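You operate a simulated robot arm through the tools that you are given. There is no shell and no other tool. Be economical: measure what you need, move in short steps, check, and stop when the job is done.

Carry out the task below with a simulated two-armed robot. There is one attempt and no reset: what you move stays moved.

JOB
On the workbench top, fold the grey cloth in half, so that its two short edges meet.

Only the result counts: the job must be done as asked and must still hold three seconds after the hand-in. Knocking over, shifting, dropping, spilling or breaking anything else fails it. Flat cloth is picked up by pressing the open fingertips on it (5 to 10 N) and closing them slowly along it; thin cloth reads only 2 to 8 mm in the jaws.

ROBOT AND FRAMES
Two 7-joint arms with two-finger parallel grippers on one trunk, on a base that drives. Base frame: it is fixed to the floor where the robot stands at the start and does not move with it; the origin is under the middle of the robot, x ahead of it, y to its left, z up; the surface under the hand at the start is at about z = 800. Lengths are in mm, angles in rad, forces in N, time in s.
The left shoulder is at the start at [70, 163, 1095], the right one opposite. With the tool pointing down near the work surface each hand reaches from about 400 to 880 mm from the robot's upright axis, wherever it stands, measured 20 degrees to its own side. Places, roughly: workbench top [600, 300, 800]. Payload 3.43 kg a hand.
Tool frame (each hand has its own): the origin (TCP) lies between the finger pads and is the grasp point; the fingertips stand 34 mm ahead of it; z points along the fingers, y is the line along which they close. Largest opening 128 mm; finger width 24, thickness 12; the body of the gripper, 48 by 130 mm, starts 96 mm behind the TCP.
Orientation is that of the tool frame in the base frame, as [roll, pitch, yaw] about the fixed x, y, z axes, in that order (R = Rz(yaw) Ry(pitch) Rx(roll)). With the fingers straight down and closing along the base's y, the tool's x points along the base's -x, its y along +y and its z along -z.

CONTROLS
- The arms move only by the tool drive_tool. It takes "left_steps", "right_steps" or both (then of equal length, played together; a hand with none holds still); each is a list of rows, each a list of 3 entries, a list of its own where there are three numbers: the turn, a rotation vector about the base's x, y, z in rad, then the shift along the base's x, y, z in mm, then the opening, from 0 (shut) to 1 (fully open). In form: [[[rx, ry, rz], [dx, dy, dz], fingers], ...]. A call has 1 to 8 rows; each row is the pose to reach, as a shift and turn from the pose commanded when the call began. Each row takes 0.2 s and may step no farther than 50 mm and 0.15 rad from the row before; otherwise, or with a gripper value out of range, the whole call is refused. A pose out of reach is approached as far as the arm can. The call stops where the force on the tool passes 40 N (or 10 N more than at its start, if that is more) or the arm is blocked; 0.2 s more then pass. The fingers move at their own pace (about 153 mm/s each) and stop on an object; they squeeze with about 43 N. The grip force told is the motor's: it shows also when the fingers shut on nothing. Time passes only in rows, and 0.2 s behind the last, so rows that repeat a pose let the fingers close. The reply holds the time, the measured pose of the TCP, the force on the tool along the base axes, the opening and the grip force, in the units named above and with some noise, with the torque about the TCP (base axes, N m) and any sound that the robot's microphone picked up.
- Cameras (640 x 400 px; columns grow to the right, rows downward): "scene" is now at [116.2, 33.1, 1327.9]; the picture's right is [0.40, -0.92, -0.00], its down [-0.64, -0.28, -0.72] and it looks along [0.66, 0.29, -0.70] (base axes); focal length 233 px, centre (320, 200). "left" rides on the left gripper at [76, 11, -160] in its tool frame; the picture's right is [-0.15, 0.99, 0.00], its down [-0.88, -0.13, -0.46] and it looks along [-0.45, -0.07, 0.89] (tool axes); focal length 234 px, centre (320, 200). "right" rides on the right gripper at [76, -11, -160] in its tool frame; the picture's right is [0.15, 0.99, 0.00], its down [-0.88, 0.13, -0.46] and it looks along [-0.45, 0.07, 0.89] (tool axes); focal length 234 px, centre (320, 200). There is no depth. A picture from a camera that has moved, and an enlarged one, comes with that camera's place and axes in the base frame and with its lens. The place of the scene camera against the robot may be out by one fixed shift of up to 25 mm in any direction.
- grab_frame(camera): a new picture of that camera. No time passes.
- slide_trunk(by): slides the trunk up (or, below 0, down) by that many mm; the arms and the scene camera ride with it, the base frame stays. It gives what a move gives, with no picture.
- base_move(legs): drives the robot by 1 to 6 legs, each [ahead, left, turn to the left] in mm, mm and rad, along the robot's own axes; the way and the turn of a leg run together, so that a leg with both is an arc; at most 1500 mm and 3.142 rad a leg. The arms and the cameras ride along, it lands a little off, and it stops where it bumps. It gives what a move gives.
- pan_tilt(pan, tilt): turns the head with the scene camera to pan (to the left, within 1.501 rad either way) and tilt (down, from -0.506 to 1.204), counted from straight ahead of the robot. It gives what a move gives.
- close_up(camera, box): a new picture of the part [left, top, right, bottom] of that camera's present view, enlarged. No time passes.
- finish_job(): hands the job in; it is judged then, once.

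Go step by step. Nothing tells you exact positions but the pictures and the camera data: compare them with the known pose of the tool, close in by small moves and look again before you grip or let go. The budget is 120 turns and 100 pictures, counting those below and the enlarged ones. Unless the task says otherwise, let go and move clear before handing in, and close with one line.

The tools are called after "Request:" as name(argument=value, ...) on one line, values as JSON. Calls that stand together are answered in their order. drive_tool: Moves the arms, as the interface text tells. Its arguments: {"type":"object","properties":{"left_steps":{"type":"array","items":{"type":"array"}},"right_steps":{"type":"array","items":{"type":"array"}}},"required":[]} The other tools are called the same way: slide_trunk (by) slides the trunk up or down; base_move (legs) drives the base; pan_tilt (pan, tilt) turns the head that bears the scene camera; grab_frame (camera) takes a picture; close_up (camera, box) takes an enlarged picture of a part of a camera's view; finish_job () hands the job in.

At the start:

```text
time: 0.0
left_tcp_pos: [675.2, 287.4, 953.8]
left_orientation: [-3.14, 0.0, -3.142]
left_force: [1.2, -0.3, 0.7]
left_wrist_torque: [-0.03, 0.01, -0.01]
left_gripper_width: 128.1
left_finger_force: 0.1
right_tcp_pos: [652.3, -183.7, 936.1]
right_orientation: [3.141, -0.001, -3.141]
right_force: [0.6, -0.3, 0.1]
right_wrist_torque: [0.03, -0.02, 0.0]
right_gripper_width: 128.1
right_finger_force: 0.0
trunk travel left (down, up): [-575.0, 365.0]
robot x, y, heading: [-2.1, -2.5, 0.003]
head pan, tilt: [0.408, 0.768]
```

scene: 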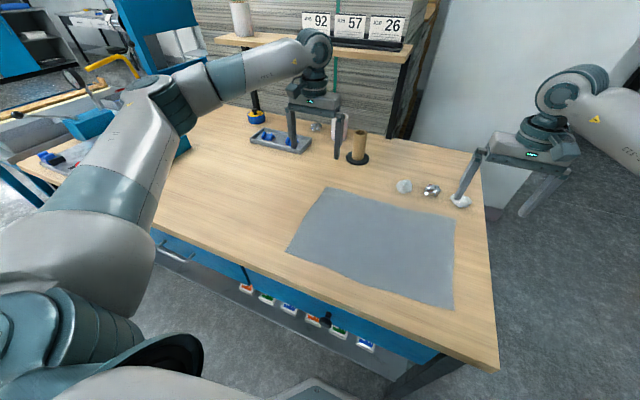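
right: 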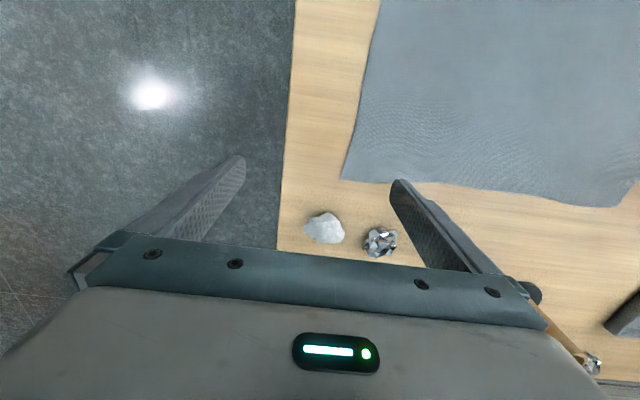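
left: 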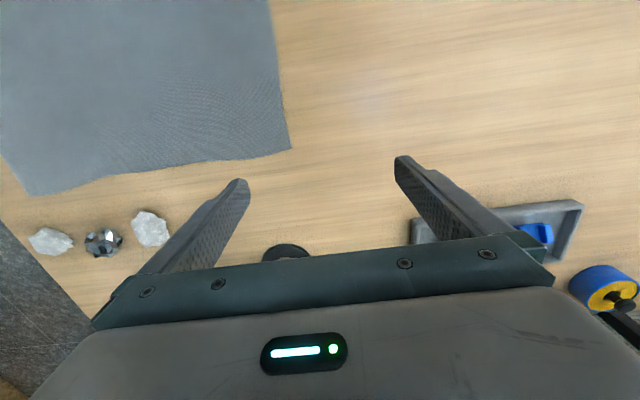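

I place the cloth at about x 400–690, y −152…252, so its short edges run along x at the left and right ends. I plan to drive to the right end of the bench, face +y, and fold the near short edge away with both hands, so first I look at the floor there.

Request:
pan_tilt(pan=-0.7, tilt=0.5)

Request:
grab_frame(camera="scene")

Request:
pan_tilt(pan=-1.5, tilt=0.5)

Request:
grab_frame(camera="scene")

```text
time: 1.3
left_tcp_pos: [676.1, 287.1, 953.6]
left_orientation: [3.14, -0.002, -3.14]
left_force: [0.0, 0.2, 0.4]
left_wrist_torque: [0.0, 0.01, 0.0]
left_gripper_width: 127.9
left_finger_force: 0.1
right_tcp_pos: [652.5, -184.2, 936.1]
right_orientation: [-3.141, 0.0, 3.14]
right_force: [0.3, -0.1, 0.2]
right_wrist_torque: [0.0, 0.02, -0.02]
right_gripper_width: 127.9
right_finger_force: 0.0
trunk travel left (down, up): [-575.0, 365.0]
robot x, y, heading: [3.9, 0.2, 0.001]
head pan, tilt: [-0.7, 0.499]
```

```text
96 pictures are left
camera scene: at [110.5, -58.0, 1351.4], right [-0.64, -0.77, 0.0], down [-0.37, 0.31, -0.88], along [0.67, -0.56, -0.48], focal length 233 px, centre (320, 200)
```

scene: 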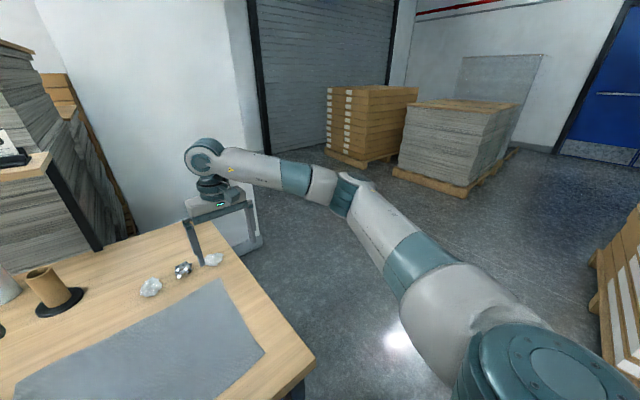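

```text
time: 2.5
left_tcp_pos: [676.0, 287.5, 954.1]
left_orientation: [-3.141, -0.001, -3.141]
left_force: [-0.1, 0.4, 0.0]
left_wrist_torque: [0.02, 0.02, 0.0]
left_gripper_width: 128.3
left_finger_force: 0.0
right_tcp_pos: [653.0, -183.8, 936.8]
right_orientation: [-3.14, 0.001, 3.139]
right_force: [0.3, 0.3, -0.1]
right_wrist_torque: [0.02, 0.02, 0.01]
right_gripper_width: 128.0
right_finger_force: 0.0
trunk travel left (down, up): [-575.0, 365.0]
robot x, y, heading: [-0.7, 0.0, 0.001]
head pan, tilt: [-1.499, 0.499]
```

```text
95 pictures are left
camera scene: at [47.5, -90.2, 1351.4], right [-1.0, -0.07, 0.0], down [-0.03, 0.48, -0.88], along [0.06, -0.88, -0.48], focal length 233 px, centre (320, 200)
```

scene: 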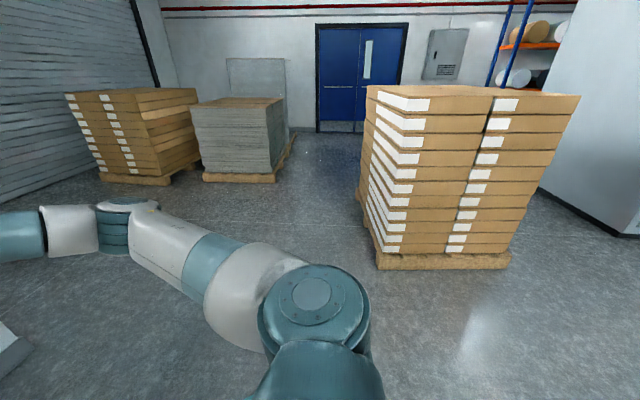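

The floor right of the bench is clear, and the pallet starts only at y≈−1480. I drive around in legs, first backing off, moving right and turning left.

Request:
base_move(legs=[[-250, 0, 0], [0, -750, 0], [0, 0, 1.5708]])

Request:
pan_tilt(pan=-0.6, tilt=0.7)

Request:
grab_frame(camera="scene")

```text
time: 11.9
left_tcp_pos: [-540.5, -96.6, 954.1]
left_orientation: [-3.141, 0.001, -1.558]
left_force: [0.0, 0.1, -0.4]
left_wrist_torque: [-0.01, 0.0, -0.04]
left_gripper_width: 128.3
left_finger_force: 0.0
right_tcp_pos: [-68.7, -113.9, 935.9]
right_orientation: [3.141, 0.0, -1.559]
right_force: [0.0, -0.9, 0.1]
right_wrist_torque: [0.0, 0.01, -0.01]
right_gripper_width: 128.1
right_finger_force: 0.1
trunk travel left (down, up): [-575.0, 365.0]
robot x, y, heading: [-246.8, -766.7, 1.583]
head pan, tilt: [-1.499, 0.499]
```

```text
time: 13.1
left_tcp_pos: [-539.8, -96.2, 953.8]
left_orientation: [3.142, -0.001, -1.56]
left_force: [0.0, 1.3, 1.0]
left_wrist_torque: [-0.03, 0.01, 0.04]
left_gripper_width: 128.2
left_finger_force: 0.1
right_tcp_pos: [-69.1, -114.9, 935.6]
right_orientation: [3.141, -0.001, -1.558]
right_force: [0.2, 0.1, -0.3]
right_wrist_torque: [-0.01, -0.01, 0.0]
right_gripper_width: 128.0
right_finger_force: 0.1
trunk travel left (down, up): [-575.0, 365.0]
robot x, y, heading: [-244.7, -769.7, 1.586]
head pan, tilt: [-0.6, 0.7]
```

```text
94 pictures are left
camera scene: at [-208.2, -647.4, 1333.7], right [0.83, -0.56, 0.0], down [-0.36, -0.54, -0.76], along [0.42, 0.64, -0.64], focal length 233 px, centre (320, 200)
```

scene: 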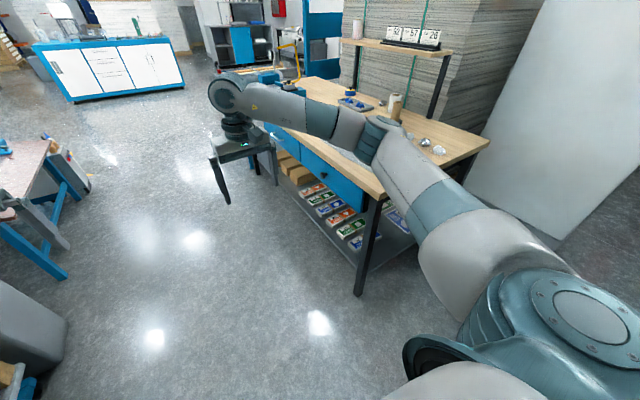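

The way is clear and the white board is far off at x≈1800. I straighten the heading and shift right along the bench end.

Request:
base_move(legs=[[0, 0, -0.015], [0, -795, 0], [150, 0, 0]])

Request:
pan_tilt(pan=0.0, tilt=0.9)

Request:
grab_frame(camera="scene")

Request:
grab_frame(camera="left")

Request:
grab_frame(camera="right")

```text
time: 18.6
left_tcp_pos: [256.9, 56.1, 953.2]
left_orientation: [-3.141, 0.0, -1.562]
left_force: [0.9, -0.5, -0.3]
left_wrist_torque: [-0.03, -0.01, 0.02]
left_gripper_width: 128.1
left_finger_force: 0.0
right_tcp_pos: [728.0, 37.1, 935.5]
right_orientation: [-3.14, 0.0, -1.561]
right_force: [-0.3, 1.3, 0.5]
right_wrist_torque: [-0.02, 0.0, 0.02]
right_gripper_width: 127.8
right_finger_force: 0.1
trunk travel left (down, up): [-575.0, 365.0]
robot x, y, heading: [549.3, -622.1, 1.58]
head pan, tilt: [-0.6, 0.7]
```

```text
time: 19.6
left_tcp_pos: [255.5, 54.6, 953.4]
left_orientation: [-3.141, 0.002, -1.563]
left_force: [0.1, 0.1, -0.4]
left_wrist_torque: [0.01, -0.02, 0.01]
left_gripper_width: 128.1
left_finger_force: 0.0
right_tcp_pos: [728.4, 36.3, 935.4]
right_orientation: [3.14, -0.002, -1.562]
right_force: [-0.2, -0.5, -0.4]
right_wrist_torque: [0.0, -0.02, 0.02]
right_gripper_width: 127.8
right_finger_force: 0.0
trunk travel left (down, up): [-575.0, 365.0]
robot x, y, heading: [550.6, -616.2, 1.581]
head pan, tilt: [0.0, 0.901]
```

```text
93 pictures are left
camera scene: at [538.5, -491.3, 1317.5], right [1.0, 0.01, 0.0], down [0.01, -0.78, -0.62], along [-0.01, 0.62, -0.78], focal length 233 px, centre (320, 200)
```

scene: 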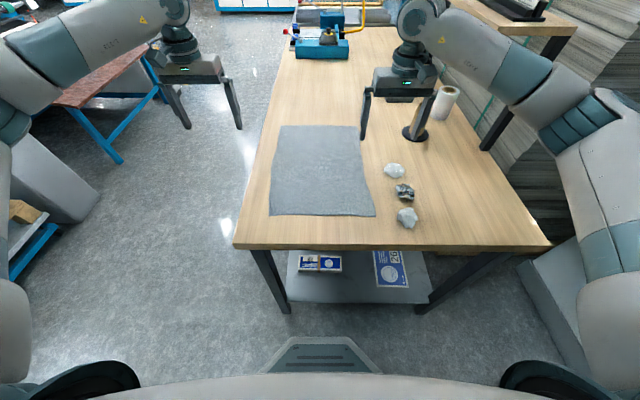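

```text
92 pictures are left
camera left: at [244.4, -21.2, 1113.1], right [-0.99, 0.14, 0.0], down [0.12, 0.88, 0.46], along [0.06, 0.45, -0.89], focal length 234 px, centre (320, 200)
```

left: 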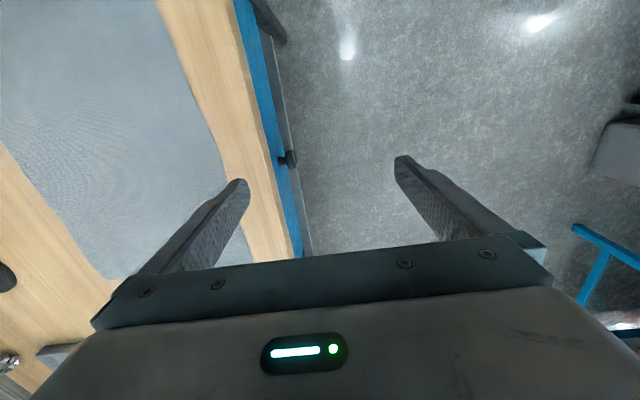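

```text
91 pictures are left
camera right: at [739.4, -39.4, 1095.1], right [-0.99, -0.16, 0.0], down [-0.14, 0.88, 0.46], along [-0.07, 0.45, -0.89], focal length 234 px, centre (320, 200)
```

right: 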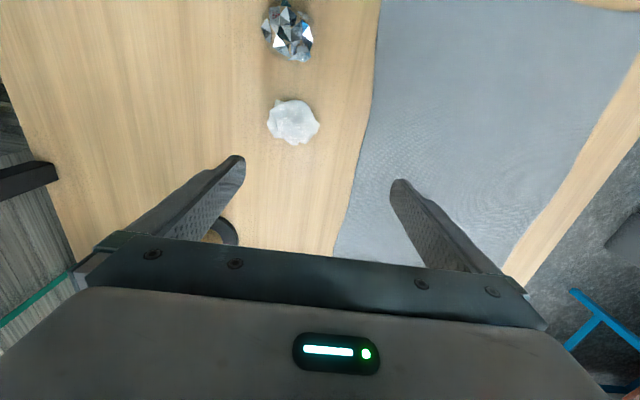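

The robot now faces the bench end; combining both scene views, the near short edge lies at y≈−149 from x≈394 to 678, and the far one at y≈259. I bring the hands above the two near corners.

Request:
drive_tool(left_steps=[[[0, 0, -0.009], [28, -34, -10], 0.5], [[0, 0, -0.009], [56, -68, -20], 0.5], [[0, 0, -0.009], [84, -102, -30], 0.5], [[0, 0, -0.009], [112, -136, -40], 0.5], [[0, 0, -0.009], [140, -170, -52], 0.5], [[0, 0, -0.009], [166, -204, -63], 0.5]], right_steps=[[[0, 0, -0.009], [-13, -31, -8], 0.5], [[0, 0, -0.009], [-26, -62, -16], 0.5], [[0, 0, -0.009], [-39, -93, -24], 0.5], [[0, 0, -0.009], [-52, -124, -32], 0.5], [[0, 0, -0.009], [-65, -155, -40], 0.5], [[0, 0, -0.009], [-78, -186, -45], 0.5]])

Request:
grab_frame(camera="scene")

Request:
grab_frame(camera="left")

Request:
grab_frame(camera="right")

```text
time: 21.0
left_tcp_pos: [422.1, -148.3, 891.4]
left_orientation: [3.142, -0.001, -1.568]
left_force: [0.0, 0.2, -0.7]
left_wrist_torque: [0.0, 0.0, 0.02]
left_gripper_width: 63.9
left_finger_force: 0.1
right_tcp_pos: [649.0, -148.8, 890.8]
right_orientation: [3.141, -0.001, -1.571]
right_force: [0.2, -0.2, 0.4]
right_wrist_torque: [0.0, 0.03, -0.01]
right_gripper_width: 64.0
right_finger_force: 0.0
trunk travel left (down, up): [-575.0, 365.0]
robot x, y, heading: [547.4, -620.4, 1.58]
head pan, tilt: [0.0, 0.901]
```

```text
90 pictures are left
camera scene: at [538.8, -491.8, 1317.6], right [1.0, 0.01, 0.0], down [0.01, -0.78, -0.62], along [-0.01, 0.62, -0.78], focal length 233 px, centre (320, 200)
```

scene: 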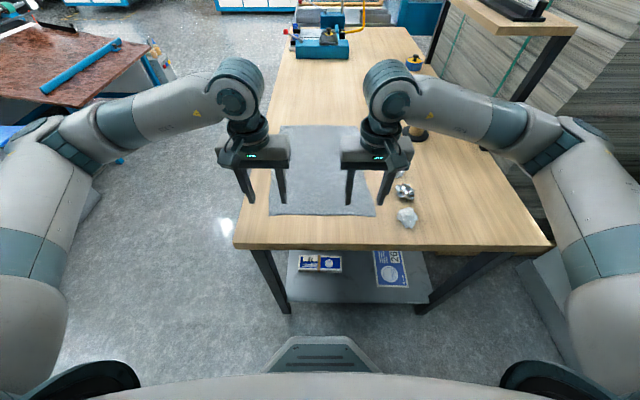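

```text
89 pictures are left
camera left: at [410.1, -225.4, 1051.8], right [-0.99, 0.15, 0.0], down [0.13, 0.88, 0.46], along [0.07, 0.45, -0.89], focal length 234 px, centre (320, 200)
```

left: 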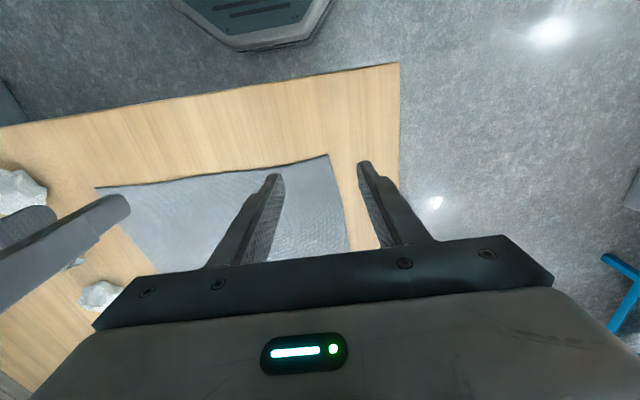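

```text
88 pictures are left
camera right: at [659.2, -225.9, 1049.6], right [-0.99, -0.15, 0.0], down [-0.13, 0.88, 0.46], along [-0.07, 0.45, -0.89], focal length 234 px, centre (320, 200)
```

right: 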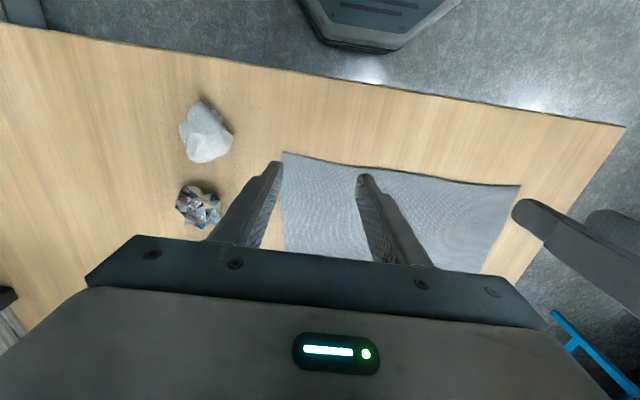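

The wrist cameras agree that the near corners are at (412,−152) and (688,−152), and the corrected far edge is at y≈245. I move over the grip spots and down to just above the cloth.

Request:
drive_tool(left_steps=[[[0, 0, 0], [12, 2, -15], 0.35], [[0, 0, 0], [24, 4, -30], 0.35], [[0, 0, 0], [24, 4, -42], 0.35], [[0, 0, 0], [24, 4, -51], 0.35]], right_steps=[[[0, 0, 0], [3, 2, -15], 0.35], [[0, 0, 0], [5, 4, -30], 0.35], [[0, 0, 0], [5, 4, -42], 0.35], [[0, 0, 0], [5, 4, -51], 0.35]])

Request:
grab_frame(camera="left")

Request:
grab_frame(camera="right")

```text
time: 22.0
left_tcp_pos: [446.9, -143.7, 841.8]
left_orientation: [3.14, -0.001, -1.572]
left_force: [-0.5, -0.3, -0.8]
left_wrist_torque: [0.0, 0.0, 0.0]
left_gripper_width: 44.8
left_finger_force: 0.1
right_tcp_pos: [655.3, -145.2, 840.8]
right_orientation: [-3.141, 0.001, -1.57]
right_force: [0.3, -0.1, 0.1]
right_wrist_torque: [-0.02, 0.0, -0.01]
right_gripper_width: 44.7
right_finger_force: 0.0
trunk travel left (down, up): [-575.0, 365.0]
robot x, y, heading: [548.4, -616.5, 1.578]
head pan, tilt: [0.0, 0.901]
```

```text
87 pictures are left
camera left: at [433.9, -220.5, 999.6], right [-0.99, 0.15, 0.0], down [0.13, 0.88, 0.46], along [0.07, 0.45, -0.89], focal length 234 px, centre (320, 200)
```

left: 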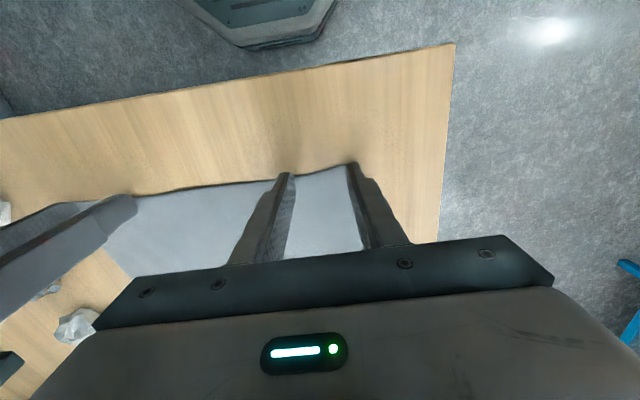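

```text
86 pictures are left
camera right: at [665.4, -221.3, 999.1], right [-0.99, -0.15, 0.0], down [-0.13, 0.88, 0.46], along [-0.07, 0.45, -0.89], focal length 234 px, centre (320, 200)
```

right: 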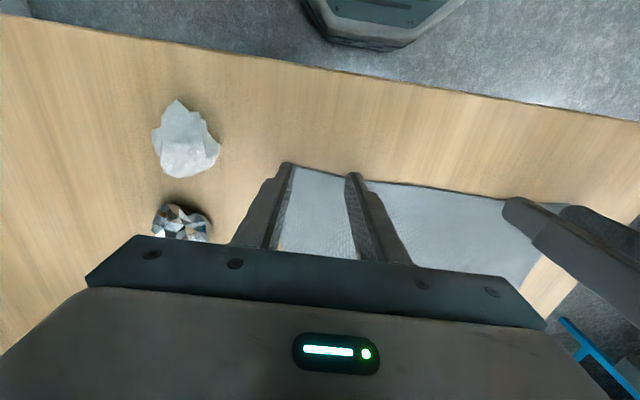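

The fingertips straddle the corners, but the outer ones sit right at the cloth's side edges. I nudge both hands inward and a touch further on, then press down gently.

Request:
drive_tool(left_steps=[[[0, 0, 0], [6, 4, 0], 0.35], [[0, 0, 0], [6, 4, -4], 0.35], [[0, 0, 0], [6, 4, -6], 0.35], [[0, 0, 0], [6, 4, -7], 0.35]], right_steps=[[[0, 0, 0], [-6, 4, 0], 0.35], [[0, 0, 0], [-6, 4, -4], 0.35], [[0, 0, 0], [-6, 4, -6], 0.35], [[0, 0, 0], [-6, 4, -7], 0.35]])

```text
time: 23.0
left_tcp_pos: [453.2, -140.7, 835.4]
left_orientation: [3.141, 0.004, -1.571]
left_force: [-0.9, 0.2, 18.3]
left_wrist_torque: [0.05, 0.3, -0.01]
left_gripper_width: 44.7
left_finger_force: 0.0
right_tcp_pos: [649.0, -142.7, 835.1]
right_orientation: [3.14, 0.004, -1.572]
right_force: [0.0, 2.9, 11.4]
right_wrist_torque: [0.09, -0.18, 0.03]
right_gripper_width: 44.9
right_finger_force: 0.1
trunk travel left (down, up): [-575.0, 365.0]
robot x, y, heading: [551.0, -617.4, 1.578]
head pan, tilt: [0.0, 0.901]
```

Both tips are on the cloth at 18 and 11 N, a bit hard. I ease up and close slowly.

Request:
drive_tool(left_steps=[[[0, 0, 0], [0, 0, 1.2], 0.35], [[0, 0, 0], [0, 0, 1.2], 0.32]], right_steps=[[[0, 0, 0], [0, 0, 0.4], 0.35], [[0, 0, 0], [0, 0, 0.4], 0.32]])

```text
time: 23.6
left_tcp_pos: [452.6, -141.2, 835.9]
left_orientation: [3.141, 0.003, -1.57]
left_force: [1.8, 1.3, 12.4]
left_wrist_torque: [0.06, 0.09, 0.0]
left_gripper_width: 39.6
left_finger_force: 0.0
right_tcp_pos: [648.6, -142.7, 836.1]
right_orientation: [3.14, 0.002, -1.572]
right_force: [-1.8, 0.5, 16.8]
right_wrist_torque: [0.04, -0.08, 0.04]
right_gripper_width: 38.9
right_finger_force: 0.1
trunk travel left (down, up): [-575.0, 365.0]
robot x, y, heading: [548.7, -616.8, 1.576]
head pan, tilt: [0.0, 0.901]
```

Forces are 12 and 17 N, so I ease up a little more while closing further.

Request:
drive_tool(left_steps=[[[0, 0, 0], [0, 0, 0.6], 0.28], [[0, 0, 0], [0, 0, 0.6], 0.24]], right_steps=[[[0, 0, 0], [0, 0, 1.0], 0.28], [[0, 0, 0], [0, 0, 1.0], 0.24]])

Request:
grab_frame(camera="left")

Request:
grab_frame(camera="right")

```text
time: 24.2
left_tcp_pos: [452.6, -142.8, 835.2]
left_orientation: [3.14, 0.0, -1.573]
left_force: [0.4, -0.7, 6.5]
left_wrist_torque: [-0.03, 0.02, 0.0]
left_gripper_width: 29.9
left_finger_force: 0.1
right_tcp_pos: [648.7, -143.6, 836.9]
right_orientation: [-3.141, -0.001, -1.572]
right_force: [-1.3, -0.4, 12.3]
right_wrist_torque: [0.0, -0.04, -0.02]
right_gripper_width: 28.8
right_finger_force: 0.0
trunk travel left (down, up): [-575.0, 365.0]
robot x, y, heading: [551.2, -618.0, 1.576]
head pan, tilt: [0.0, 0.901]
```

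```text
85 pictures are left
camera left: at [439.7, -218.6, 994.7], right [-0.99, 0.15, 0.0], down [0.13, 0.88, 0.46], along [0.07, 0.45, -0.89], focal length 234 px, centre (320, 200)
```

left: 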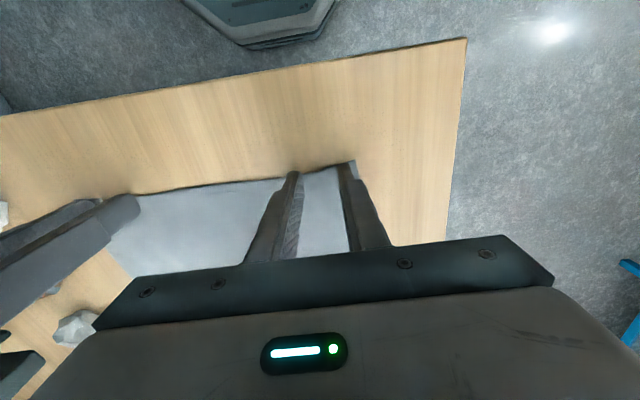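

```text
84 pictures are left
camera right: at [660.1, -218.9, 994.5], right [-0.99, -0.15, 0.0], down [-0.13, 0.88, 0.46], along [-0.07, 0.45, -0.89], focal length 234 px, centre (320, 200)
```

right: 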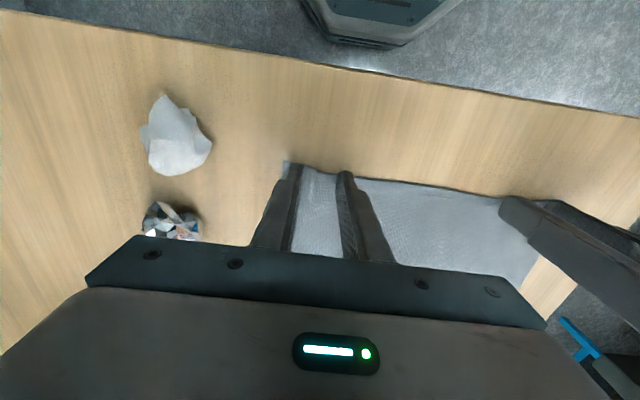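

The fingers are on the cloth and closing, with force in range on the left. I keep closing slowly to shut.

Request:
drive_tool(left_steps=[[[0, 0, 0], [0, 0, 0], 0.2], [[0, 0, 0], [0, 0, 0], 0.16], [[0, 0, 0], [0, 0, 0], 0.12], [[0, 0, 0], [0, 0, 0], 0.08], [[0, 0, 0], [0, 0, 0], 0.04], [[0, 0, 0], [0, 0, 0], 0.0], [[0, 0, 0], [0, 0, 0], 0.0]], right_steps=[[[0, 0, 0], [0, 0, 0.3], 0.2], [[0, 0, 0], [0, 0, 0.3], 0.16], [[0, 0, 0], [0, 0, 0.3], 0.12], [[0, 0, 0], [0, 0, 0.3], 0.08], [[0, 0, 0], [0, 0, 0.3], 0.04], [[0, 0, 0], [0, 0, 0.3], 0.0], [[0, 0, 0], [0, 0, 0.3], 0.0]])

Request:
grab_frame(camera="left")

Request:
grab_frame(camera="right")

```text
time: 25.8
left_tcp_pos: [452.7, -141.2, 835.3]
left_orientation: [-3.141, 0.0, -1.573]
left_force: [4.6, -1.5, 4.9]
left_wrist_torque: [-0.02, -0.15, 0.03]
left_gripper_width: 1.8
left_finger_force: 36.2
right_tcp_pos: [649.6, -143.1, 834.7]
right_orientation: [3.14, -0.001, -1.573]
right_force: [-4.6, 0.1, 5.8]
right_wrist_torque: [0.0, 0.07, 0.01]
right_gripper_width: 2.1
right_finger_force: 36.7
trunk travel left (down, up): [-575.0, 365.0]
robot x, y, heading: [550.6, -617.6, 1.581]
head pan, tilt: [0.0, 0.901]
```

```text
83 pictures are left
camera left: at [440.0, -217.8, 994.8], right [-0.99, 0.15, 0.0], down [0.13, 0.88, 0.46], along [0.07, 0.45, -0.89], focal length 234 px, centre (320, 200)
```

left: 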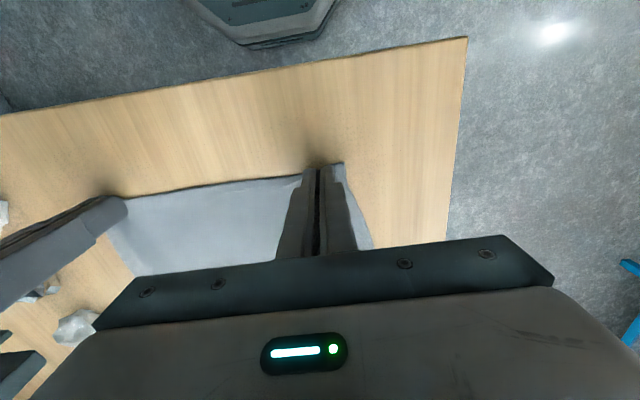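

```text
82 pictures are left
camera right: at [660.0, -218.1, 994.6], right [-0.99, -0.15, 0.0], down [-0.13, 0.88, 0.46], along [-0.07, 0.45, -0.89], focal length 234 px, centre (320, 200)
```

right: 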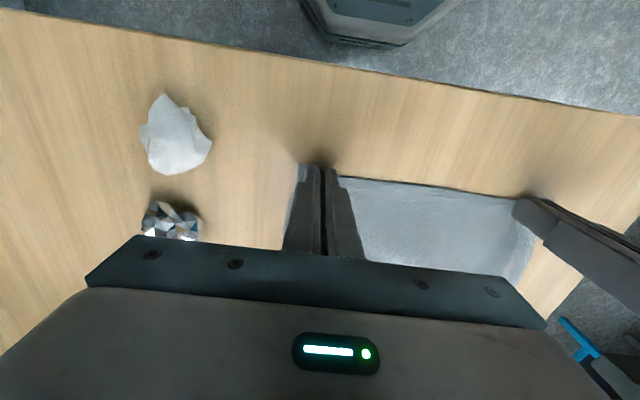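

The jaws read about 2 mm and the cloth is taut between the hands, so both corners seem held. I lift slightly to check.

Request:
drive_tool(left_steps=[[[0, 0, 0], [0, 5, 15], 0], [[0, 0, 0], [0, 15, 35], 0], [[0, 0, 0], [0, 30, 60], 0]], right_steps=[[[0, 0, 0], [0, 5, 15], 0], [[0, 0, 0], [0, 15, 35], 0], [[0, 0, 0], [0, 30, 60], 0]])

Request:
grab_frame(camera="scene")

Request:
grab_frame(camera="left")

```text
time: 26.6
left_tcp_pos: [453.1, -109.4, 895.3]
left_orientation: [3.141, 0.0, -1.571]
left_force: [5.1, 0.3, -0.7]
left_wrist_torque: [0.0, -0.16, -0.02]
left_gripper_width: 1.8
left_finger_force: 37.3
right_tcp_pos: [649.3, -112.4, 894.7]
right_orientation: [3.14, 0.001, -1.57]
right_force: [-4.2, 0.5, 0.6]
right_wrist_torque: [0.0, 0.14, 0.07]
right_gripper_width: 1.8
right_finger_force: 36.6
trunk travel left (down, up): [-575.0, 365.0]
robot x, y, heading: [544.1, -619.4, 1.579]
head pan, tilt: [0.0, 0.901]
```

```text
81 pictures are left
camera scene: at [538.4, -491.6, 1317.4], right [1.0, 0.01, 0.0], down [0.01, -0.78, -0.62], along [-0.01, 0.62, -0.78], focal length 233 px, centre (320, 200)
```

scene: 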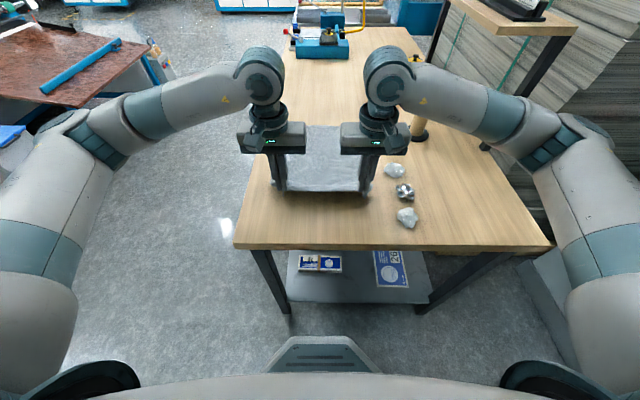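

```text
80 pictures are left
camera left: at [439.9, -187.2, 1054.1], right [-0.99, 0.15, 0.0], down [0.13, 0.88, 0.46], along [0.07, 0.45, -0.89], focal length 234 px, centre (320, 200)
```

left: 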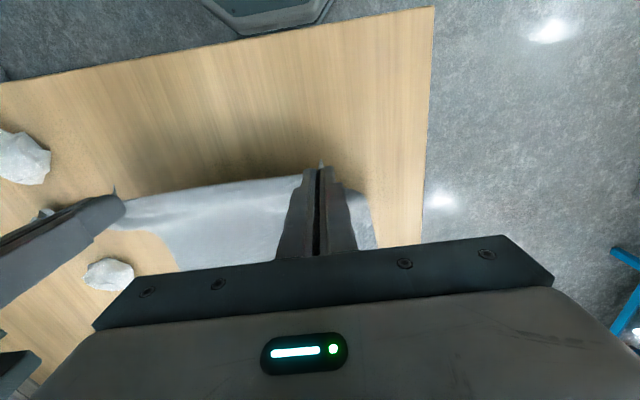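

Both corners are lifted cleanly. I carry the edge up and over in an arc about the fold line at y≈47, first half now.

Request:
drive_tool(left_steps=[[[0, 0, 0], [0, 10, 30], 0], [[0, 0, 0], [0, 28, 58], 0], [[0, 0, 0], [0, 52, 82], 0], [[0, 0, 0], [0, 80, 100], 0], [[0, 0, 0], [0, 110, 112], 0], [[0, 0, 0], [0, 142, 118], 0], [[0, 0, 0], [0, 174, 118], 0], [[0, 0, 0], [0, 206, 112], 0]], right_steps=[[[0, 0, 0], [0, 10, 30], 0], [[0, 0, 0], [0, 28, 58], 0], [[0, 0, 0], [0, 52, 82], 0], [[0, 0, 0], [0, 80, 100], 0], [[0, 0, 0], [0, 110, 112], 0], [[0, 0, 0], [0, 142, 118], 0], [[0, 0, 0], [0, 174, 118], 0], [[0, 0, 0], [0, 206, 112], 0]])

Request:
grab_frame(camera="scene")

Request:
grab_frame(camera="left")

```text
time: 28.4
left_tcp_pos: [452.6, 97.2, 1008.4]
left_orientation: [-3.141, -0.001, -1.571]
left_force: [3.7, -0.5, -0.5]
left_wrist_torque: [-0.03, -0.13, 0.02]
left_gripper_width: 1.9
left_finger_force: 36.1
right_tcp_pos: [648.3, 96.0, 1005.5]
right_orientation: [3.141, -0.003, -1.571]
right_force: [-3.8, 1.0, 0.2]
right_wrist_torque: [-0.05, 0.13, -0.01]
right_gripper_width: 2.0
right_finger_force: 36.7
trunk travel left (down, up): [-575.0, 365.0]
robot x, y, heading: [552.0, -617.5, 1.573]
head pan, tilt: [0.0, 0.901]
```

```text
79 pictures are left
camera scene: at [538.6, -489.9, 1317.3], right [1.0, 0.01, 0.0], down [0.01, -0.78, -0.62], along [-0.01, 0.62, -0.78], focal length 233 px, centre (320, 200)
```

scene: 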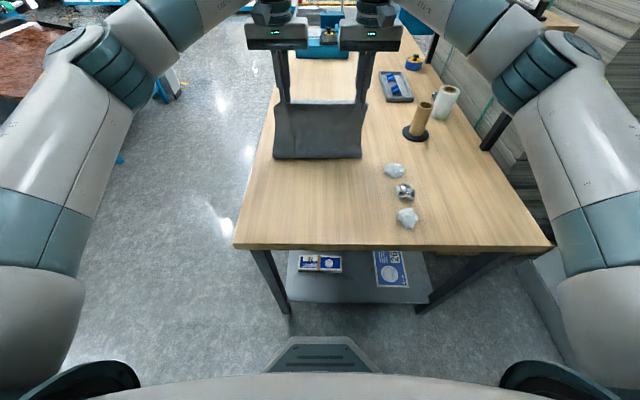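

```text
78 pictures are left
camera left: at [439.6, 20.4, 1167.2], right [-0.99, 0.15, 0.0], down [0.13, 0.88, 0.45], along [0.07, 0.45, -0.89], focal length 234 px, centre (320, 200)
```

left: 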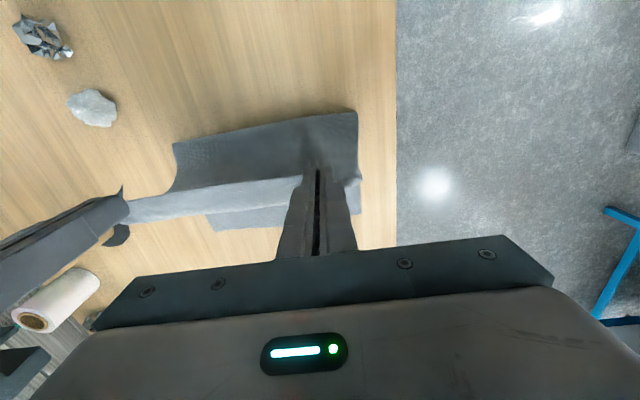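

The cloth hangs neatly between the hands with its fold resting near y≈70. I continue the arc down toward the far edge, stopping about 15 mm above the table.

Request:
drive_tool(left_steps=[[[0, 0, 0], [0, 28, -8], 0], [[0, 0, 0], [0, 55, -22], 0], [[0, 0, 0], [0, 81, -40], 0], [[0, 0, 0], [0, 103, -62], 0], [[0, 0, 0], [0, 121, -87], 0], [[0, 0, 0], [0, 131, -112], 0], [[0, 0, 0], [0, 138, -135], 0], [[0, 0, 0], [0, 142, -150], 0]], right_steps=[[[0, 0, 0], [0, 28, -8], 0], [[0, 0, 0], [0, 55, -22], 0], [[0, 0, 0], [0, 81, -40], 0], [[0, 0, 0], [0, 103, -62], 0], [[0, 0, 0], [0, 121, -87], 0], [[0, 0, 0], [0, 131, -112], 0], [[0, 0, 0], [0, 138, -135], 0], [[0, 0, 0], [0, 142, -150], 0]])

Request:
grab_frame(camera="scene")

Request:
grab_frame(camera="left")

Request:
grab_frame(camera="right")

```text
time: 30.2
left_tcp_pos: [448.9, 204.1, 886.0]
left_orientation: [-3.14, 0.001, -1.575]
left_force: [22.7, 1.8, -1.3]
left_wrist_torque: [0.07, -0.77, 0.02]
left_gripper_width: 1.7
left_finger_force: 36.8
left hand out of reach, approached as far as the arm can: row 5, 6, 7, 8
right_tcp_pos: [652.8, 209.5, 871.2]
right_orientation: [3.138, 0.002, -1.566]
right_force: [-22.5, -1.5, 1.7]
right_wrist_torque: [-0.02, 0.81, 0.2]
right_gripper_width: 1.9
right_finger_force: 36.5
right hand out of reach, approached as far as the arm can: row 5, 6, 7, 8
trunk travel left (down, up): [-575.0, 365.0]
robot x, y, heading: [545.8, -618.6, 1.583]
head pan, tilt: [0.0, 0.901]
```

```text
77 pictures are left
camera scene: at [539.3, -491.8, 1317.6], right [1.0, 0.01, 0.0], down [0.01, -0.78, -0.62], along [-0.01, 0.62, -0.78], focal length 233 px, centre (320, 200)
```

scene: 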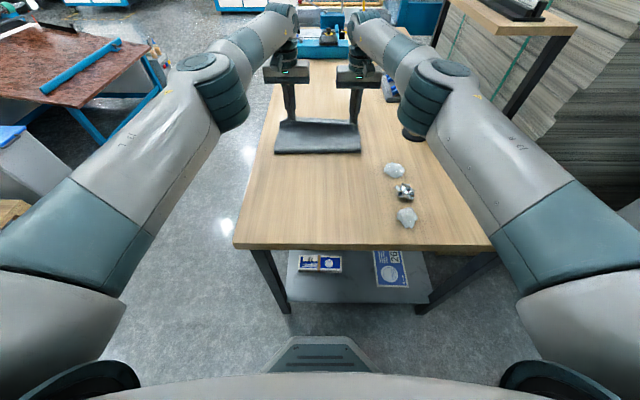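

```text
76 pictures are left
camera left: at [435.2, 127.8, 1045.0], right [-0.99, 0.15, 0.0], down [0.13, 0.88, 0.46], along [0.07, 0.45, -0.89], focal length 234 px, centre (320, 200)
```

left: 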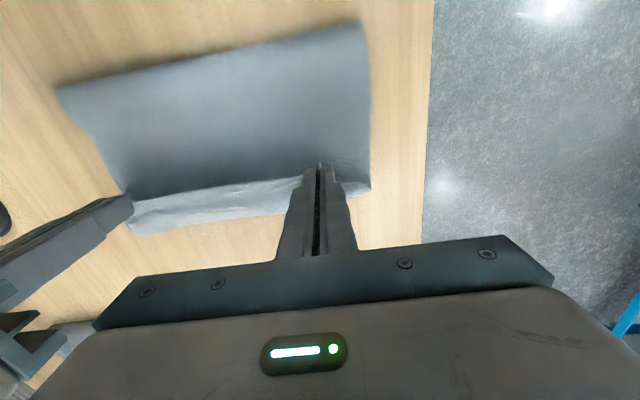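

```text
75 pictures are left
camera right: at [665.0, 133.0, 1029.5], right [-0.99, -0.15, 0.0], down [-0.13, 0.88, 0.46], along [-0.07, 0.45, -0.89], focal length 234 px, centre (320, 200)
```

right: 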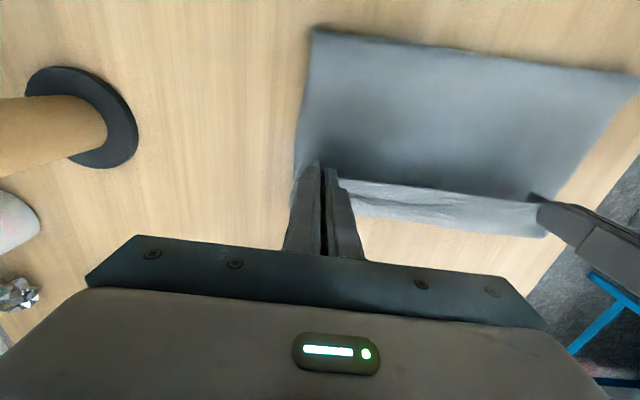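

The arms ran out of reach at y≈205 and are pulling the cloth sideways, so I back the hands off to ease it. Then I will drive the base a little closer.

Request:
drive_tool(left_steps=[[[0, 0, 0], [0, -35, 10], 0], [[0, 0, 0], [0, -70, 15], 0]], right_steps=[[[0, 0, 0], [0, -35, 10], 0], [[0, 0, 0], [0, -70, 15], 0]])

Request:
grab_frame(camera="scene")

Request:
grab_frame(camera="left")

```text
time: 30.5
left_tcp_pos: [443.3, 197.8, 888.1]
left_orientation: [-3.122, -0.002, -1.535]
left_force: [20.4, 1.6, -1.2]
left_wrist_torque: [0.03, -0.69, -0.12]
left_gripper_width: 1.8
left_finger_force: 36.3
right_tcp_pos: [652.7, 200.8, 873.7]
right_orientation: [3.124, -0.003, -1.593]
right_force: [-20.7, -1.0, 0.8]
right_wrist_torque: [-0.03, 0.7, 0.21]
right_gripper_width: 1.9
right_finger_force: 36.6
trunk travel left (down, up): [-575.0, 365.0]
robot x, y, heading: [549.4, -617.9, 1.58]
head pan, tilt: [0.0, 0.901]
stopped in row 1 (left hand): the force on the tool passed its limit at 55 N (the readings are from after the stop); the commanded pose is now the measured one
```

```text
74 pictures are left
camera scene: at [537.9, -491.4, 1317.5], right [1.0, 0.01, 0.0], down [0.01, -0.78, -0.62], along [-0.01, 0.62, -0.78], focal length 233 px, centre (320, 200)
```

scene: 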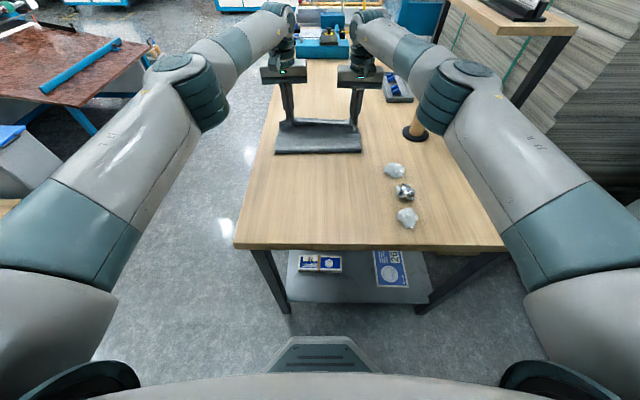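

```text
73 pictures are left
camera left: at [429.7, 122.6, 1046.9], right [-0.99, 0.11, -0.02], down [0.09, 0.89, 0.45], along [0.07, 0.45, -0.89], focal length 234 px, centre (320, 200)
```

left: 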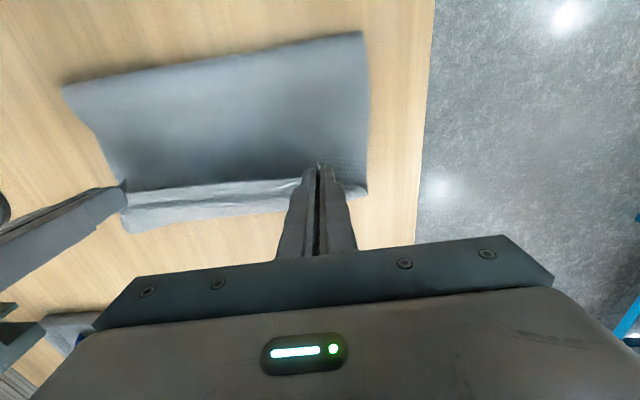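

Sideways tension is about 20 N because the hands were pushed apart. I bring them together and back in small steps.

Request:
drive_tool(left_steps=[[[0, 0, 0], [4, -4, 0], 0], [[0, 0, 0], [8, -8, 0], 0], [[0, 0, -0.015], [8, -16, 0], 0], [[0, 0, -0.03], [8, -24, 0], 0], [[0, 0, -0.036], [8, -36, 0], 0], [[0, 0, -0.036], [8, -50, 0], 0]], right_steps=[[[0, 0, 0], [-3, -4, 2], 0], [[0, 0, 0], [-5, -8, 4], 0], [[0, 0, 0.01], [-5, -16, 6], 0], [[0, 0, 0.02], [-5, -24, 8], 0], [[0, 0, 0.022], [-5, -36, 11], 0], [[0, 0, 0.022], [-5, -50, 14], 0]])

```text
time: 31.9
left_tcp_pos: [446.1, 150.7, 888.0]
left_orientation: [-3.127, -0.003, -1.567]
left_force: [12.5, 0.2, -0.2]
left_wrist_torque: [0.04, -0.42, -0.03]
left_gripper_width: 1.7
left_finger_force: 36.5
right_tcp_pos: [652.7, 153.4, 888.5]
right_orientation: [3.13, -0.004, -1.579]
right_force: [-12.8, -0.4, 0.3]
right_wrist_torque: [-0.02, 0.44, 0.12]
right_gripper_width: 1.7
right_finger_force: 36.6
trunk travel left (down, up): [-575.0, 365.0]
robot x, y, heading: [551.7, -617.4, 1.58]
head pan, tilt: [0.0, 0.901]
```

Now at y≈152 and relaxing. I bring the hands a bit closer together, then drive the base 65 mm forward for more reach; the front of the base seems about 100 mm short of the bench.

Request:
drive_tool(left_steps=[[[0, 0, 0], [2, -8, 0], 0], [[0, 0, 0], [4, -20, 0], 0], [[0, 0, 0], [5, -35, 0], 0]], right_steps=[[[0, 0, 0], [-2, -8, 0], 0], [[0, 0, 0], [-4, -20, 0], 0], [[0, 0, 0], [-5, -38, 0], 0]])

Request:
base_move(legs=[[65, 0, 0]])

Request:
grab_frame(camera="scene")

Request:
grab_frame(camera="left")

```text
time: 32.7
left_tcp_pos: [449.5, 115.1, 887.1]
left_orientation: [-3.131, -0.002, -1.563]
left_force: [1.3, -0.8, 0.4]
left_wrist_torque: [0.04, -0.06, 0.02]
left_gripper_width: 1.6
left_finger_force: 36.7
right_tcp_pos: [649.3, 114.9, 888.3]
right_orientation: [3.132, -0.003, -1.583]
right_force: [-2.7, -0.1, 0.2]
right_wrist_torque: [0.01, 0.05, 0.01]
right_gripper_width: 1.5
right_finger_force: 36.6
trunk travel left (down, up): [-575.0, 365.0]
robot x, y, heading: [550.1, -618.0, 1.583]
head pan, tilt: [0.0, 0.901]
```

```text
time: 33.7
left_tcp_pos: [450.4, 182.0, 887.1]
left_orientation: [-3.127, -0.006, -1.568]
left_force: [0.4, 0.8, -0.9]
left_wrist_torque: [0.01, -0.05, 0.01]
left_gripper_width: 1.6
left_finger_force: 36.4
right_tcp_pos: [648.2, 181.4, 886.6]
right_orientation: [3.129, -0.005, -1.579]
right_force: [-0.7, 1.3, -0.1]
right_wrist_torque: [-0.01, -0.01, 0.02]
right_gripper_width: 1.6
right_finger_force: 36.4
trunk travel left (down, up): [-575.0, 365.0]
robot x, y, heading: [549.9, -553.3, 1.582]
head pan, tilt: [0.0, 0.901]
```

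```text
72 pictures are left
camera scene: at [538.0, -425.0, 1317.4], right [1.0, 0.01, 0.0], down [0.01, -0.78, -0.62], along [-0.01, 0.62, -0.78], focal length 233 px, centre (320, 200)
```

scene: 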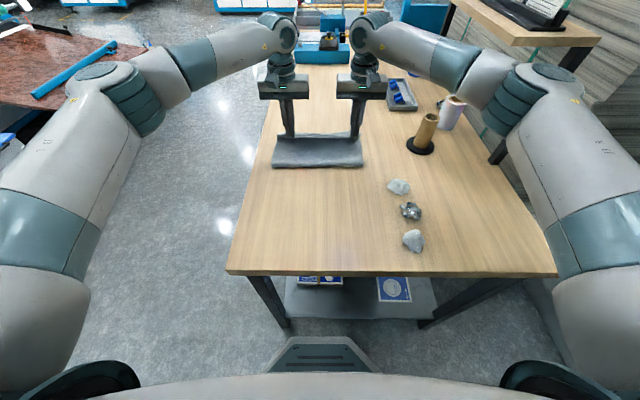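

```text
71 pictures are left
camera left: at [436.4, 105.8, 1045.4], right [-0.99, 0.14, -0.01], down [0.12, 0.88, 0.45], along [0.08, 0.45, -0.89], focal length 234 px, centre (320, 200)
```

left: 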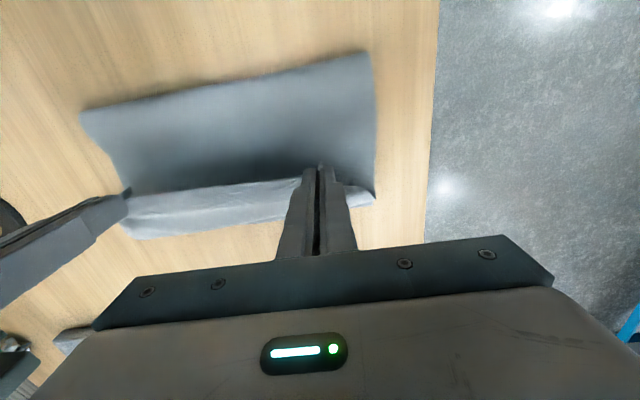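

The base is now at y=−553 with tension gone. I bring the hands to y≈240 just above the table, moving gently.

Request:
drive_tool(left_steps=[[[-0.005, 0, 0], [0, 14, -5], 0], [[-0.01, 0, 0], [0, 28, -10], 0], [[-0.01, 0, 0], [0, 42, -18], 0], [[-0.01, 0, 0], [0, 52, -26], 0], [[-0.01, 0, 0], [0, 60, -36], 0]], right_steps=[[[0.005, 0, 0], [0, 14, -5], 0], [[0.01, 0, 0], [0, 28, -10], 0], [[0.01, 0, 0], [0, 42, -18], 0], [[0.01, 0, 0], [0, 52, -26], 0], [[0.01, 0, 0], [0, 60, -36], 0]])

Request:
grab_frame(camera="scene")

Request:
grab_frame(camera="left")

Request:
grab_frame(camera="right")

```text
time: 34.9
left_tcp_pos: [450.8, 241.8, 851.3]
left_orientation: [-3.127, -0.015, -1.567]
left_force: [0.5, 0.7, 0.1]
left_wrist_torque: [-0.02, -0.04, 0.0]
left_gripper_width: 1.6
left_finger_force: 35.9
right_tcp_pos: [647.9, 240.9, 850.8]
right_orientation: [3.129, 0.003, -1.58]
right_force: [-1.9, 0.4, -0.3]
right_wrist_torque: [-0.04, 0.0, 0.03]
right_gripper_width: 2.0
right_finger_force: 36.4
trunk travel left (down, up): [-575.0, 365.0]
robot x, y, heading: [550.2, -549.7, 1.581]
head pan, tilt: [0.0, 0.901]
```

```text
70 pictures are left
camera scene: at [538.1, -425.4, 1317.5], right [1.0, 0.01, 0.0], down [0.01, -0.78, -0.62], along [-0.01, 0.62, -0.78], focal length 233 px, centre (320, 200)
```

scene: 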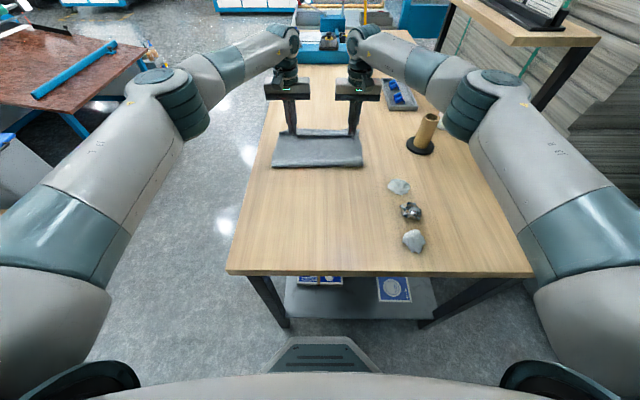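

```text
69 pictures are left
camera left: at [436.3, 167.2, 1010.9], right [-0.99, 0.14, -0.02], down [0.12, 0.89, 0.44], along [0.08, 0.44, -0.9], focal length 234 px, centre (320, 200)
```

left: 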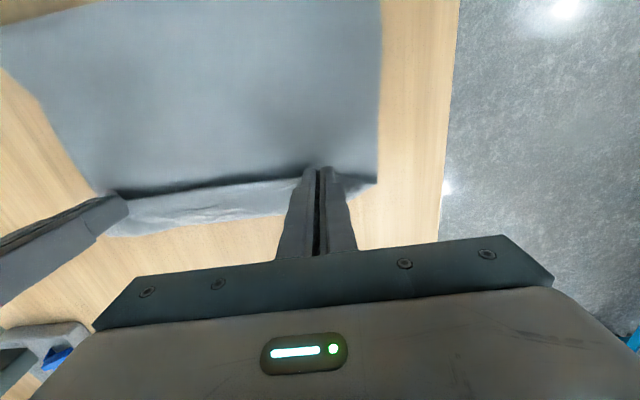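

```text
68 pictures are left
camera right: at [660.7, 164.6, 1009.0], right [-0.99, -0.14, 0.01], down [-0.12, 0.88, 0.46], along [-0.07, 0.46, -0.89], focal length 234 px, centre (320, 200)
```

right: 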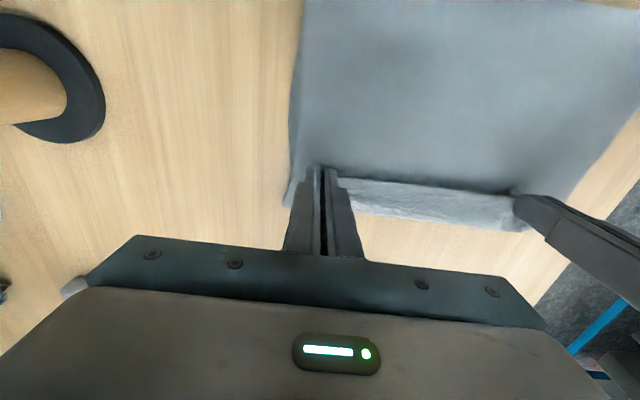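

The pinched strip curls over: cloth leaves the jaws toward +y before turning back, and there is still slack in the fold loop (hem y≈95, wanted ≈47). I lean the hands, move them back to y≈220, and lower before letting go so the edge can unroll outward.

Request:
drive_tool(left_steps=[[[-0.1, 0, 0], [0, -6, 4], 0], [[-0.2, 0, 0], [0, -12, 4], 0], [[-0.3, 0, 0], [0, -16, 2], 0], [[-0.4, 0, 0], [0, -20, -2], 0], [[-0.4, 0, 0], [0, -20, -6], 0]], right_steps=[[[-0.1, 0, 0], [0, -6, 4], 0], [[-0.2, 0, 0], [0, -12, 4], 0], [[-0.3, 0, 0], [0, -16, 2], 0], [[-0.4, 0, 0], [0, -20, -2], 0], [[-0.4, 0, 0], [0, -20, -6], 0]])

Request:
grab_frame(camera="scene")

Request:
grab_frame(camera="left")

```text
time: 36.1
left_tcp_pos: [443.0, 175.9, 853.6]
left_orientation: [-3.125, -0.413, -1.572]
left_force: [21.8, 2.3, 0.2]
left_wrist_torque: [0.06, -0.7, 0.23]
left_gripper_width: 1.7
left_finger_force: 36.3
left hand out of reach, approached as far as the arm can: row 2, 3, 4, 5
right_tcp_pos: [654.8, 183.7, 853.0]
right_orientation: [3.127, -0.394, -1.574]
right_force: [-21.2, -1.6, -0.1]
right_wrist_torque: [-0.06, 0.83, -0.06]
right_gripper_width: 1.8
right_finger_force: 36.6
right hand out of reach, approached as far as the arm can: row 3, 4, 5
trunk travel left (down, up): [-575.0, 365.0]
robot x, y, heading: [549.7, -553.3, 1.578]
head pan, tilt: [0.0, 0.901]
```

```text
67 pictures are left
camera scene: at [538.6, -427.0, 1317.7], right [1.0, 0.01, 0.0], down [0.01, -0.78, -0.62], along [-0.01, 0.62, -0.78], focal length 233 px, centre (320, 200)
```

scene: 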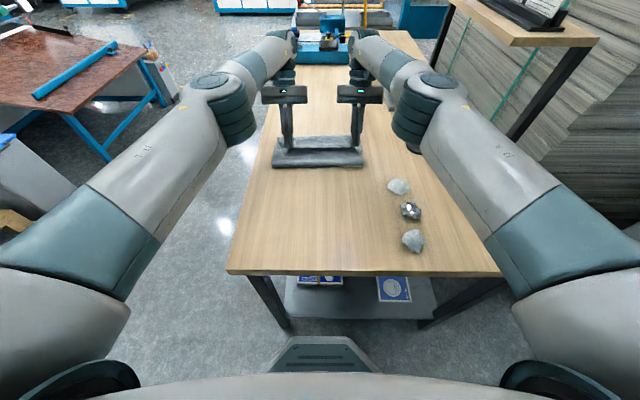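

```text
66 pictures are left
camera left: at [428.4, 170.4, 1029.6], right [-0.99, 0.13, -0.07], down [0.12, 0.99, 0.06], along [0.08, 0.05, -1.0], focal length 234 px, centre (320, 200)
```

left: 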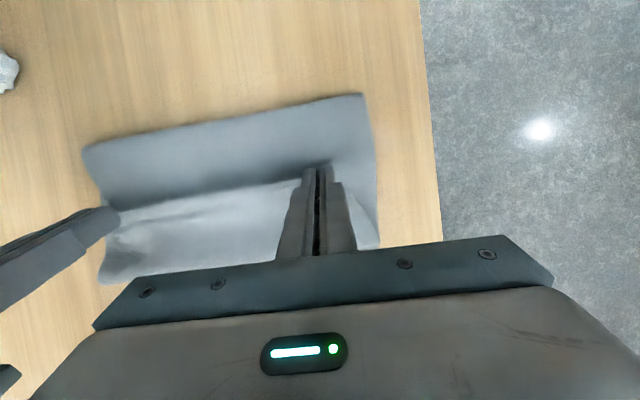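

Matching material lengths, the light strip is the flap's own slack curled over behind the jaws, because the circular path pulled the fold forward. I undo the tilt, lift back to vertical above y≈45 to pull the fold line straight, then lay it down along a diagonal path instead.

Request:
drive_tool(left_steps=[[[0.08, 0, 0], [0, -5, 4], 0], [[0.16, 0, 0], [0, -10, 8], 0], [[0.24, 0, 0], [0, -18, 14], 0], [[0.32, 0, 0], [0, -28, 24], 0], [[0.4, 0, 0], [0, -40, 36], 0]], right_steps=[[[0.08, 0, 0], [0, -5, 4], 0], [[0.16, 0, 0], [0, -10, 8], 0], [[0.24, 0, 0], [0, -18, 14], 0], [[0.32, 0, 0], [0, -28, 24], 0], [[0.4, 0, 0], [0, -40, 36], 0]])

```text
time: 37.3
left_tcp_pos: [442.0, 135.2, 889.8]
left_orientation: [-3.128, -0.011, -1.566]
left_force: [12.6, 0.3, 0.4]
left_wrist_torque: [0.07, -0.48, -0.03]
left_gripper_width: 1.6
left_finger_force: 36.8
right_tcp_pos: [656.7, 144.5, 888.8]
right_orientation: [3.129, 0.009, -1.579]
right_force: [-13.5, -1.4, 0.1]
right_wrist_torque: [-0.04, 0.46, 0.09]
right_gripper_width: 1.6
right_finger_force: 36.5
trunk travel left (down, up): [-575.0, 365.0]
robot x, y, heading: [548.9, -551.9, 1.577]
head pan, tilt: [0.0, 0.901]
```

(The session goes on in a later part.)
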